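You operate a simulated robot arm through the tools that you are given. There is no shell and no other tool. Be economical: measure what you need, move in short steps, check, and stop when the job is done.

Carry out the task below with a simulated robot arm. There is one attempt and no reset: what you move stays moved.

TASK
On the white table, make the yellow valve and the white cartridge change places.
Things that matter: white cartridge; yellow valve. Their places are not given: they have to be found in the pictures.

It is judged by the outcome, as a careful person would: the job done as asked, and still so three seconds after it is handed in. It fails if anything else is knocked over, pushed out of place, dropped, spilled or broken.

THE ROBOT
A 6-joint arm with a two-finger parallel gripper, fixed in place. Base frame: the origin is at the foot of the arm, x ahead of it, y to its left, z up; the work surface is at about z = 800. Lengths are in mm, angles in degrees, forces in N, time in s.
With the tool pointing down near the work surface it reaches from about 240 to 640 mm from the base axis. Its first joint turns from -66.0 to 66.0 degrees. Payload 2.7 kg.
Tool frame: the origin (TCP) lies between the finger pads and is the grasp point; the fingertips stand 23 mm ahead of it; z points along the fingers, y is the line along which they close. The gripper opens to 94 mm. The fingers are 38 mm wide and 10 mm thick; the gripper's body (54 by 96 mm) begins 39 mm behind the TCP.
Orientation is that of the tool frame in the base frame, as a unit quaternion [w, x, y, z]. With the fingers straight down and closing along the base's y, the tool's x points along the base's -x, its y along +y and its z along -z.

THE INTERFACE
- The arm moves only by the tool servo_tool. Its argument "steps" is a list of rows, each an object (a shift or turn left out is 0, a gripper value left out holds the last) with "travel": the shift along the tool's x, y, z in units of 25 mm (1.0 is 25 mm), a list of three; "twist": the turn about the tool's z in units of 4 degrees (1.0 is 4 degrees); "claw": the finger opening in mm, from 0 to 94. In form: [{"travel": [x, y, z], "twist": twist, "claw": claw}, ...]. A call has 1 to 8 rows; each row shifts and turns the commanded pose from where the row before left it, along the tool's axes as they then stand. A call with a number of a shift or a turn outside -1 to 1 is refused whole. A row lasts 0.2 s, in which the tool goes at most 50 mm and 8.6 degrees; a call with a longer step from one row to the next is refused whole, and so is a gripper value outside its range. A pose out of reach is approached as far as the arm can. The call stops where the force on the tool passes 40 N (or 10 N more than at its start, if that is more) or the arm is blocked; 0.2 s more then pass. The fingers move at their own pace (about 45 mm/s each) and stop on an object; they squeeze with about 43 N. The grip force told is the motor's: it shows also when the fingers shut on nothing. Time passes only in rows, and 0.2 s behind the last, so rows that do not move let the fingers close. It gives the time, the measured TCP pose, the force on the tool (base axes), the opening and the grip force at its end, in the units of the frame above (readings bear some noise).
- Cameras (640 x 400 px; columns grow to the right, rows downward): "scene" is fixed at [53.3, -413.8, 1421.3]; the picture's right is [0.93, -0.36, 0.00], its down [-0.15, -0.38, -0.91] and it looks along [0.33, 0.85, -0.41] (base axes); focal length 358 px, centre (320, 200). "wrist" rides on the gripper at [-39, 0, -44] in the tool frame; the picture's right is [0.00, -1.00, 0.00], its down [0.97, 0.00, -0.24] and it looks along [0.24, 0.00, 0.97] (tool axes); focal length 218 px, centre (320, 200).
- camera(camera): a new picture of that camera. No time passes.
- probe_pixels(camera, pixels): for up to 12 pixels [column, row] of the newest picture of that camera ("zoom" is the newest enlarged one), the place [x, y, z] in the base frame of the surface seen there, good to about 3 mm. No time passes.
- zoom(camera, box): a new picture of the part [left, top, right, bottom] of that camera's present view, enlarged. No time passes.
- sign_off(): hands the job in; it is judged then, once.

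Work in short steps. Measure before you move; look again where a grasp or a placing could have gone wrong, and mend it. You have 60 turns and 24 pictures in all, the two below and enlarged ones among them. Open the gripper and draw the arm clear of the work before you hand the job in, unless the task says otherwise; then end with one line.

The tools are called after "Emit:" as a command line: name --argument value ..., lists and objects as JSON in quotes. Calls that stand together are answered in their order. servo_tool: Moves the arm, as the interface text tells. Its arguments: {"type":"object","properties":{"steps":{"type":"array","items":{"type":"object","properties":{"travel":{"type":"array","items":{"type":"number"}},"twist":{"type":"number"},"claw":{"type":"number"}}}}},"required":["steps"]} The other tools are called the same way: camera (camera) takes a picture; probe_pixels (camera, pixels) gives the place of the surface under pixels of a picture; zoom (camera, box) takes an enlarged picture of a part of a camera's view; sign_off () hands the job in.

At the start:

```text
clock: 0.0
position: [261.7, 288.5, 1116.4]
orientation: [0.0, -0.002, 1.0, 0.001]
wrist_force: [-0.1, 0.9, -0.4]
grip_width: 93.7
grasp_force: 0.1
```

scene: 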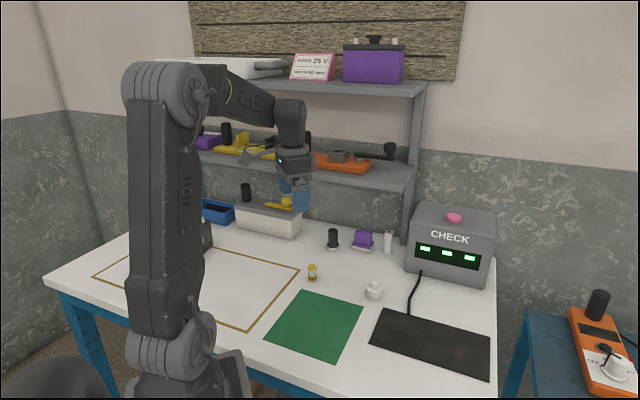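
wrist: 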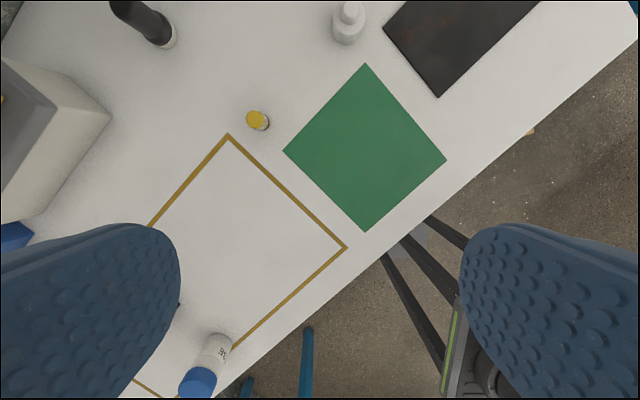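

The scene shows a small yellow object at (312,272), a white object at (373,290) and another at (388,242). I'll enlarge to identify them.

Emit:
zoom --camera "scene" --box '[290, 220, 410, 310]'

Emit:
zoom --camera "scene" --box '[180, 110, 420, 260]'

Emit:
zoom --camera "wrist" --box '[100, 0, 420, 200]'

```text
4.44 times, centred on (350, 265) of scene
```

zoom: 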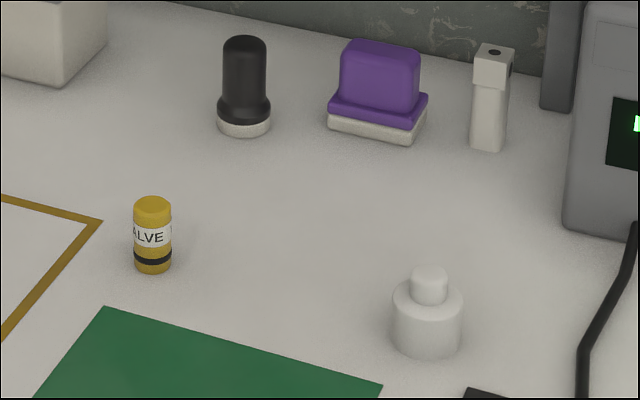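

```text
2.67 times, centred on (300, 185) of scene
```

zoom: 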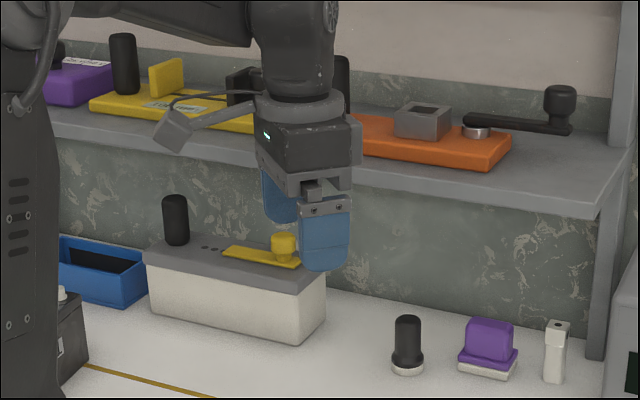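

```text
2.00 times, centred on (260, 100) of wrist
```

zoom: 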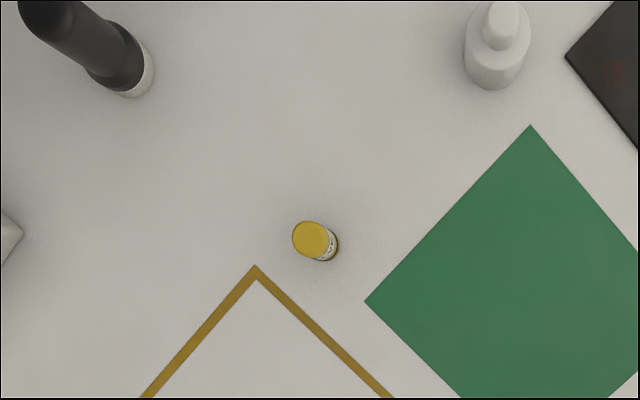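

There is also a labelled white object with a blue cap at wrist (210,360). I'll enlarge that one and the tall white piece before deciding which is the cartridge.

Emit:
zoom --camera "wrist" --box '[120, 290, 296, 400]'

Emit:
zoom --camera "scene" --box '[360, 222, 408, 307]'

Emit:
probe_pixels --camera "scene" --pixels '[[312, 268], [312, 279], [373, 284], [373, 294], [373, 300], [388, 234], [388, 252], [320, 285]]'

Emit:
probe_pixels --camera "wrist" --pixels '[[255, 119], [348, 10], [347, 30], [197, 383], [215, 350], [264, 125]]'

```text
3.64 times, centred on (208, 345) of wrist
```

zoom: 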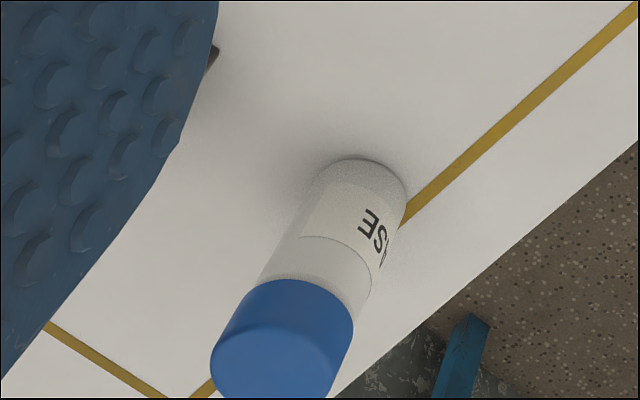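

```text
4.71 times, centred on (384, 264) of scene
```

zoom: 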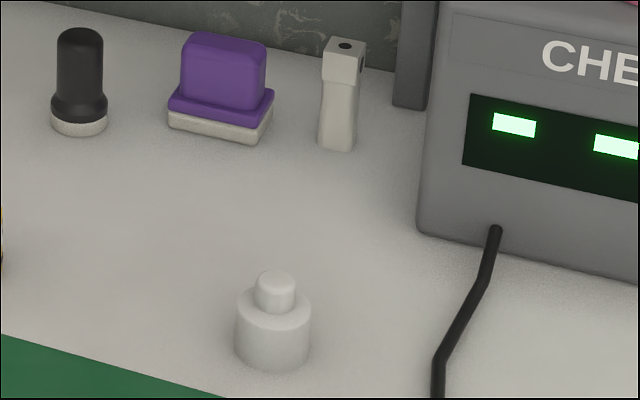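

```text
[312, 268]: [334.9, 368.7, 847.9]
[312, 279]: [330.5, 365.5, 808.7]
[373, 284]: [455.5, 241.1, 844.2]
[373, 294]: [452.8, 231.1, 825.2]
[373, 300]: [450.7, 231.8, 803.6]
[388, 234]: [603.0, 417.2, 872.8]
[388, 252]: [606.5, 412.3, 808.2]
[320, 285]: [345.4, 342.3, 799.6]
```

```text
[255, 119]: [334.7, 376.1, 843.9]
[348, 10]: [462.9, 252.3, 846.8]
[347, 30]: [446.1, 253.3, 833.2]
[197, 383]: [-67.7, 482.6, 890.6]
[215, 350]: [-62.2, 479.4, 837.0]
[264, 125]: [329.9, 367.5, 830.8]
```

The bottle labelled "..SE" and the tall white latch are both out of reach. The stepped white cylinder at scene (373,290) must be the cartridge, at about (455,248), and the valve is at about (335,372). I'll check the shelf edge and then move above the valve.

Emit:
probe_pixels --camera "scene" --pixels '[[404, 186], [350, 176], [240, 160], [300, 232], [333, 248], [362, 250], [350, 262], [345, 275]]'

Emit:
servo_tool --steps '[{"travel": [-0.6, 0.6, 0.8], "claw": 70}, {"travel": [-0.6, 0.6, 0.8]}, {"travel": [-0.6, 0.6, 0.8]}, {"travel": [-0.6, 0.6, 0.8]}, {"travel": [-0.5, 0.6, 0.8]}, {"travel": [0, 0.34, 0.8]}]'

Emit:
camera --camera "wrist"

```text
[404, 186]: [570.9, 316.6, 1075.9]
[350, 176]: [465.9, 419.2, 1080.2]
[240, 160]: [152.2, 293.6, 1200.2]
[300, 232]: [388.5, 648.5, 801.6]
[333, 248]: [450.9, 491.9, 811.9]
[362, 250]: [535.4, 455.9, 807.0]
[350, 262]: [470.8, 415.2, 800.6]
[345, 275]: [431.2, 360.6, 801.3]
```

```text
clock: 1.4
position: [335.0, 371.8, 996.8]
orientation: [0.0, -0.002, 1.0, 0.001]
wrist_force: [-0.7, 1.0, -0.8]
grip_width: 70.2
grasp_force: 0.1
```

```text
16 pictures are left
```

wrist: 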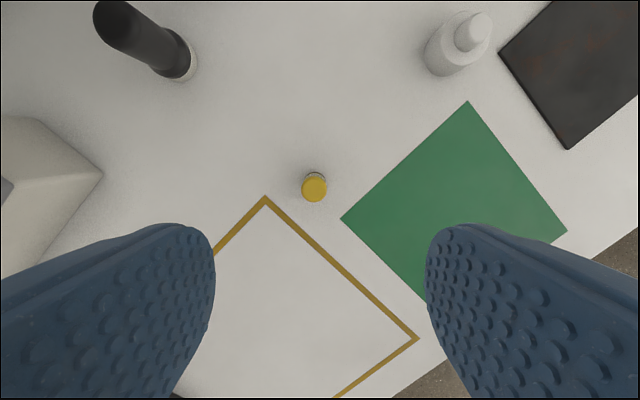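

Valve is at wrist (314,187) and the cartridge at (458,45). I'll probe their edges for exact centres.

Emit:
probe_pixels --camera "wrist" --pixels '[[304, 187], [325, 187], [314, 187], [314, 197], [473, 32], [462, 32], [484, 32], [443, 32], [450, 60], [380, 125], [340, 218], [468, 102]]'

Emit:
zoom --camera "wrist" --box '[280, 0, 520, 210]'

```text
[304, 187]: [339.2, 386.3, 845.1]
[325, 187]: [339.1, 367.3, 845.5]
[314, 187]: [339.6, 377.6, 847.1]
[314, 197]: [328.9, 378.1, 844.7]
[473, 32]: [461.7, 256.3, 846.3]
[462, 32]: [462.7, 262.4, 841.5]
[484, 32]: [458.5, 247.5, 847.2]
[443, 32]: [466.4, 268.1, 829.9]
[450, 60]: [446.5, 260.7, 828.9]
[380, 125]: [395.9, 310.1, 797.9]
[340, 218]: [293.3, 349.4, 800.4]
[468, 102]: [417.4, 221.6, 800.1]
```

```text
1.90 times, centred on (400, 105) of wrist
```

zoom: 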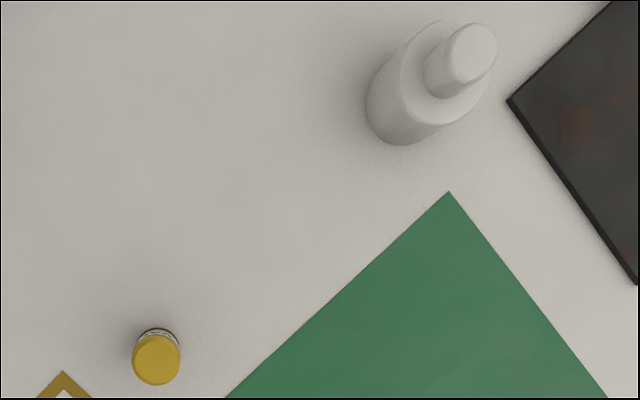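

Valve centre is about (339,377) with its top at 846. I'll centre on it and descend to z≈830.

Emit:
servo_tool --steps '[{"travel": [-0.16, 0.21, 0.9]}, {"travel": [0, 0, 1]}, {"travel": [0, 0, 1]}, {"travel": [0, 0, 1]}, {"travel": [0, 0, 1]}]'

Emit:
camera --camera "wrist"

```text
clock: 2.6
position: [336.7, 377.4, 872.7]
orientation: [0.0, -0.003, 1.0, 0.0]
wrist_force: [0.0, 1.1, 0.4]
grip_width: 69.9
grasp_force: 0.1
```

```text
14 pictures are left
```

wrist: 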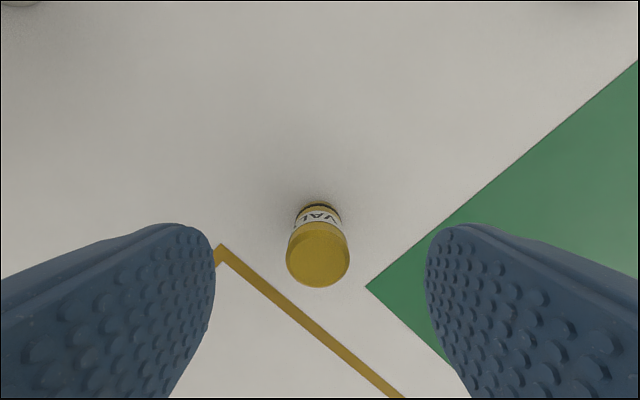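

Emit:
probe_pixels --camera "wrist" --pixels '[[290, 254], [346, 254], [318, 226], [318, 283], [318, 254]]'

```text
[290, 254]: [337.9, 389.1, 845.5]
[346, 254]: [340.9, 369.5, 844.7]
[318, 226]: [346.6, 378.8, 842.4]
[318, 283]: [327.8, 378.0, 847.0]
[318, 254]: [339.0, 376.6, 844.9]
```

The valve centre is at (338,378), so the tool is aligned. I'll descend 43 mm, close, and lift slightly.

Emit:
servo_tool --steps '[{"travel": [-0.03, 0.02, 0.86]}, {"travel": [0, 0, 0.86]}, {"claw": 10}, {"claw": 10}, {"claw": 10}, {"claw": 10}, {"claw": 10}]'

```text
clock: 4.2
position: [339.5, 377.6, 829.2]
orientation: [-0.001, -0.002, 1.0, 0.0]
wrist_force: [0.3, 0.3, -0.2]
grip_width: 22.1
grasp_force: 42.5
```

Gripped at 22 mm. I'll lift 50 mm and carry the valve to the free midpoint (397,312), then lower it.

Emit:
servo_tool --steps '[{"travel": [0, 0, -1]}, {"travel": [0, 0, -1]}, {"travel": [-0.77, -0.87, 0]}, {"travel": [-0.77, -0.87, 0]}, {"travel": [-0.76, -0.88, 0]}, {"travel": [0, 0, 0.5]}, {"travel": [0, 0, 0.5]}, {}]'

```text
clock: 6.0
position: [397.4, 312.2, 856.1]
orientation: [-0.001, -0.002, 1.0, 0.001]
wrist_force: [0.3, 0.2, -0.4]
grip_width: 22.7
grasp_force: 42.8
```

Arrived at z 856 with the valve held. I'll lower 26 mm, release and rise.

Emit:
servo_tool --steps '[{"travel": [0, 0, 0.5]}, {"travel": [0, 0, 0.3]}, {"travel": [0, 0, 0.22]}, {}]'

```text
clock: 7.0
position: [397.5, 313.7, 831.3]
orientation: [0.0, -0.002, 1.0, 0.001]
wrist_force: [-0.1, -1.1, -0.1]
grip_width: 22.4
grasp_force: 43.0
```

Emit:
servo_tool --steps '[{"travel": [0, 0, 0.05]}, {"claw": 60}, {"claw": 60}, {"claw": 60}, {"travel": [0, 0, -0.8]}, {"travel": [0, 0, -1]}, {"travel": [0, 0, -1]}, {"travel": [0, 0, -1]}]'

Emit:
camera --camera "wrist"

```text
clock: 8.8
position: [395.6, 311.2, 923.6]
orientation: [0.0, -0.003, 1.0, -0.001]
wrist_force: [0.5, 0.8, 0.1]
grip_width: 60.1
grasp_force: 0.1
```

```text
13 pictures are left
```

wrist: 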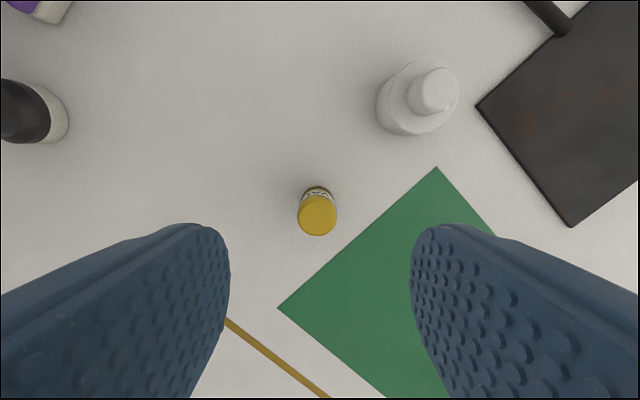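

The valve stands upright at the temporary spot. Next I'll move above the cartridge at about (461,251).

Emit:
servo_tool --steps '[{"travel": [-0.87, -0.8, 0], "claw": 74}, {"travel": [-0.87, -0.8, 0]}, {"travel": [-0.86, -0.8, 0]}, {"travel": [0, 0, 0.7]}, {"travel": [0, 0, 0.7]}]'

Emit:
camera --camera "wrist"

```text
clock: 10.0
position: [461.9, 252.5, 888.8]
orientation: [-0.001, -0.002, 1.0, 0.0]
wrist_force: [-0.1, -0.4, 0.2]
grip_width: 73.9
grasp_force: 0.0
```

```text
12 pictures are left
```

wrist: 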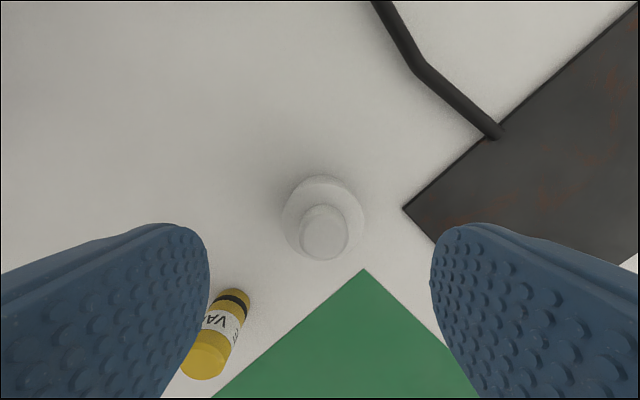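

Emit:
probe_pixels --camera "wrist" --pixels '[[324, 238], [304, 232], [345, 232], [324, 255], [286, 210], [361, 210], [322, 182], [324, 218], [204, 360]]'

```text
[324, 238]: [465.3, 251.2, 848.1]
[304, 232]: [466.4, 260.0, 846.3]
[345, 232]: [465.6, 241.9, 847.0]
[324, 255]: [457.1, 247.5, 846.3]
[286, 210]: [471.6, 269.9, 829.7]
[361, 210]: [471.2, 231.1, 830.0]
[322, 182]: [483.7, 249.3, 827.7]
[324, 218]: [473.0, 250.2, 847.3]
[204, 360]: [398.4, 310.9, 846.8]
```

The cartridge centre is about (464.5,250.5), with the shoulder at z≈830 and the knob top at 847. I'll align, descend to z≈826 and close on the body.

Emit:
servo_tool --steps '[{"travel": [-0.1, -0.08, 0.84]}, {"travel": [0, 0, 0.84]}, {"travel": [0, 0, 0.83]}, {"claw": 30}, {"claw": 30}, {"claw": 30}, {"claw": 30}]'

```text
clock: 11.6
position: [464.9, 249.5, 826.3]
orientation: [0.001, -0.002, 1.0, 0.0]
wrist_force: [-0.7, 0.8, 0.2]
grip_width: 40.3
grasp_force: 42.9
```

Gripped at 40 mm. I'll lift 85 mm and carry it to the valve's old place (338.5,377.6).

Emit:
servo_tool --steps '[{"travel": [0, 0, -0.85]}, {"travel": [0, 0, -0.85]}, {"travel": [0, 0, -0.85]}, {"travel": [0, 0, -0.85]}]'

Emit:
servo_tool --steps '[{"travel": [0.843, 0.855, 0]}, {"travel": [0.843, 0.855, 0]}, {"travel": [0.843, 0.855, 0]}, {"travel": [0.843, 0.855, 0]}, {"travel": [0.843, 0.855, 0]}, {"travel": [0.843, 0.855, 0]}, {}]'

```text
clock: 12.6
position: [463.9, 250.2, 911.0]
orientation: [0.0, -0.002, 1.0, 0.0]
wrist_force: [-1.4, 0.0, -1.4]
grip_width: 40.2
grasp_force: 42.7
```

```text
clock: 14.2
position: [337.4, 379.3, 910.1]
orientation: [0.0, -0.001, 1.0, 0.001]
wrist_force: [0.8, 0.6, -0.2]
grip_width: 40.2
grasp_force: 43.1
```

The tool is at (337.4,379.3), over the target. I'll lower 84 mm.

Emit:
servo_tool --steps '[{"travel": [-0.02, -0.04, 0.9]}, {"travel": [0, 0, 0.9]}, {"travel": [0, 0, 0.8]}, {"travel": [0, 0, 0.5]}, {"travel": [0, 0, 0.27]}, {}]'

```text
clock: 15.6
position: [339.3, 378.4, 827.6]
orientation: [0.0, -0.002, 1.0, 0.001]
wrist_force: [0.4, 0.1, -0.2]
grip_width: 40.4
grasp_force: 43.4
```

Now I'll settle the last millimetre, open and rise.

Emit:
servo_tool --steps '[{"travel": [0, 0, 0.04]}, {"claw": 66}, {"claw": 66}, {"claw": 66}, {"travel": [0, 0, -0.9]}, {"travel": [0, 0, -1]}, {"travel": [0, 0, -1]}, {"travel": [0, 0, -1]}]'

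Emit:
servo_tool --steps '[{"travel": [-0.8, -0.88, 0]}, {"travel": [-0.8, -0.88, 0]}, {"travel": [-0.76, -0.88, 0]}, {"travel": [0, 0, 0.9]}, {"travel": [0, 0, 0.9]}, {}]'

Emit:
camera --camera "wrist"

```text
clock: 17.4
position: [338.8, 378.7, 923.5]
orientation: [0.0, -0.002, 1.0, -0.001]
wrist_force: [0.0, -0.1, 0.3]
grip_width: 66.0
grasp_force: 0.1
```

```text
clock: 18.8
position: [395.4, 312.0, 876.7]
orientation: [0.0, -0.002, 1.0, 0.0]
wrist_force: [0.8, -0.5, 0.1]
grip_width: 66.1
grasp_force: 0.0
```

```text
11 pictures are left
```

wrist: 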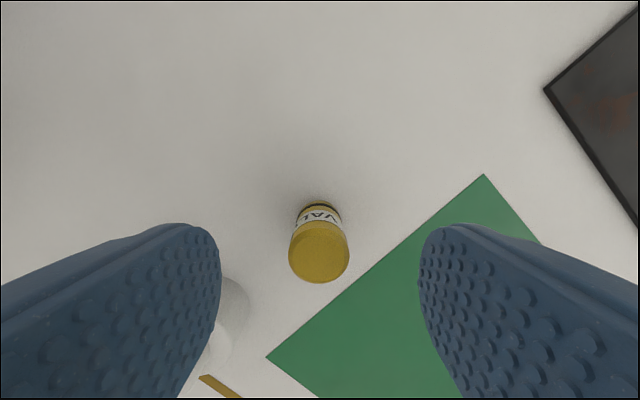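

The valve is centred at (319,252), and the cartridge stands clear behind the left finger. I'll descend 47 mm and grip.

Emit:
servo_tool --steps '[{"travel": [-0.05, 0, 0.93]}, {"travel": [0, 0, 0.93]}, {"claw": 10}, {"claw": 10}, {"claw": 10}, {"claw": 10}, {"claw": 10}]'

```text
clock: 20.4
position: [397.8, 311.1, 831.9]
orientation: [-0.001, -0.002, 1.0, 0.001]
wrist_force: [0.4, -0.1, -0.6]
grip_width: 22.6
grasp_force: 42.8
```

Gripped. I'll lift 50 mm and carry it to (464.5,250).

Emit:
servo_tool --steps '[{"travel": [0, 0, -1]}, {"travel": [0, 0, -1]}, {"travel": [-0.9, -0.82, 0]}, {"travel": [-0.9, -0.82, 0]}, {"travel": [-0.9, -0.82, 0]}, {"travel": [0, 0, 0.8]}, {}]'

```text
clock: 22.0
position: [465.5, 250.1, 860.8]
orientation: [0.0, -0.002, 1.0, 0.001]
wrist_force: [-0.2, 0.8, 0.0]
grip_width: 22.1
grasp_force: 42.3
```

Emit:
servo_tool --steps '[{"travel": [0, 0, 0.6]}, {"travel": [0, 0, 0.4]}, {"travel": [0, 0, 0.18]}, {}]'

```text
clock: 23.0
position: [466.5, 250.5, 831.0]
orientation: [0.0, -0.002, 1.0, 0.0]
wrist_force: [0.5, 0.8, -0.7]
grip_width: 22.4
grasp_force: 42.9
```

Z is within about 1 mm of the grasp height. I'll release, rise, and then back away toward the base.

Emit:
servo_tool --steps '[{"travel": [0, 0, 0.03]}, {"claw": 60}, {"claw": 60}, {"claw": 60}, {"travel": [0, 0, -0.8]}, {"travel": [0, 0, -1]}, {"travel": [0, 0, -1]}, {"travel": [0, 0, -1]}]'

Emit:
servo_tool --steps '[{"travel": [0.8, 0, -1]}, {"travel": [1, 0, -1]}, {"travel": [1, 0, -1]}, {"travel": [1, 0, -0.5]}, {"travel": [1, 0, 0]}, {}]'

Emit:
camera --camera "wrist"

Emit:
camera --camera "scene"

```text
clock: 24.8
position: [466.0, 250.9, 926.0]
orientation: [0.001, -0.002, 1.0, 0.0]
wrist_force: [0.5, 0.6, 0.1]
grip_width: 60.1
grasp_force: 0.1
```

```text
clock: 26.2
position: [345.6, 249.3, 1013.0]
orientation: [0.0, -0.002, 1.0, -0.001]
wrist_force: [0.2, 0.2, 0.0]
grip_width: 59.8
grasp_force: 0.1
```

```text
10 pictures are left
```

wrist: 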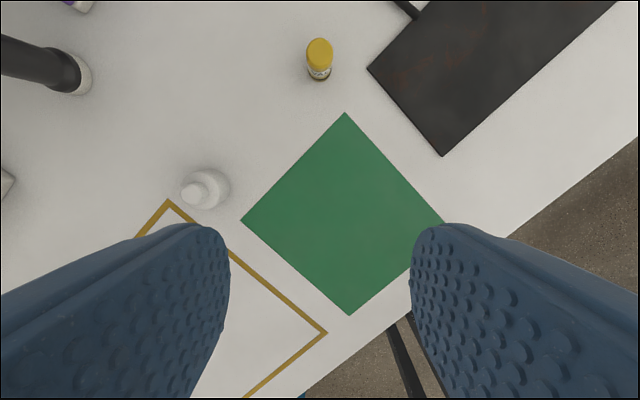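

```text
9 pictures are left
```

scene: 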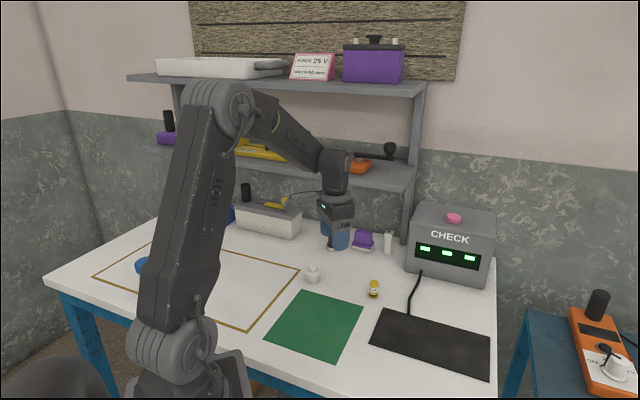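

Both pieces stand upright in each other's old places, the valve at scene (374,289) and the cartridge at (313,274). The gripper is open and clear.

Emit:
sign_off

```text
The job is handed in.
```

The yellow valve and the white cartridge have changed places; in the final pictures both stand upright and nothing else appears to have moved.
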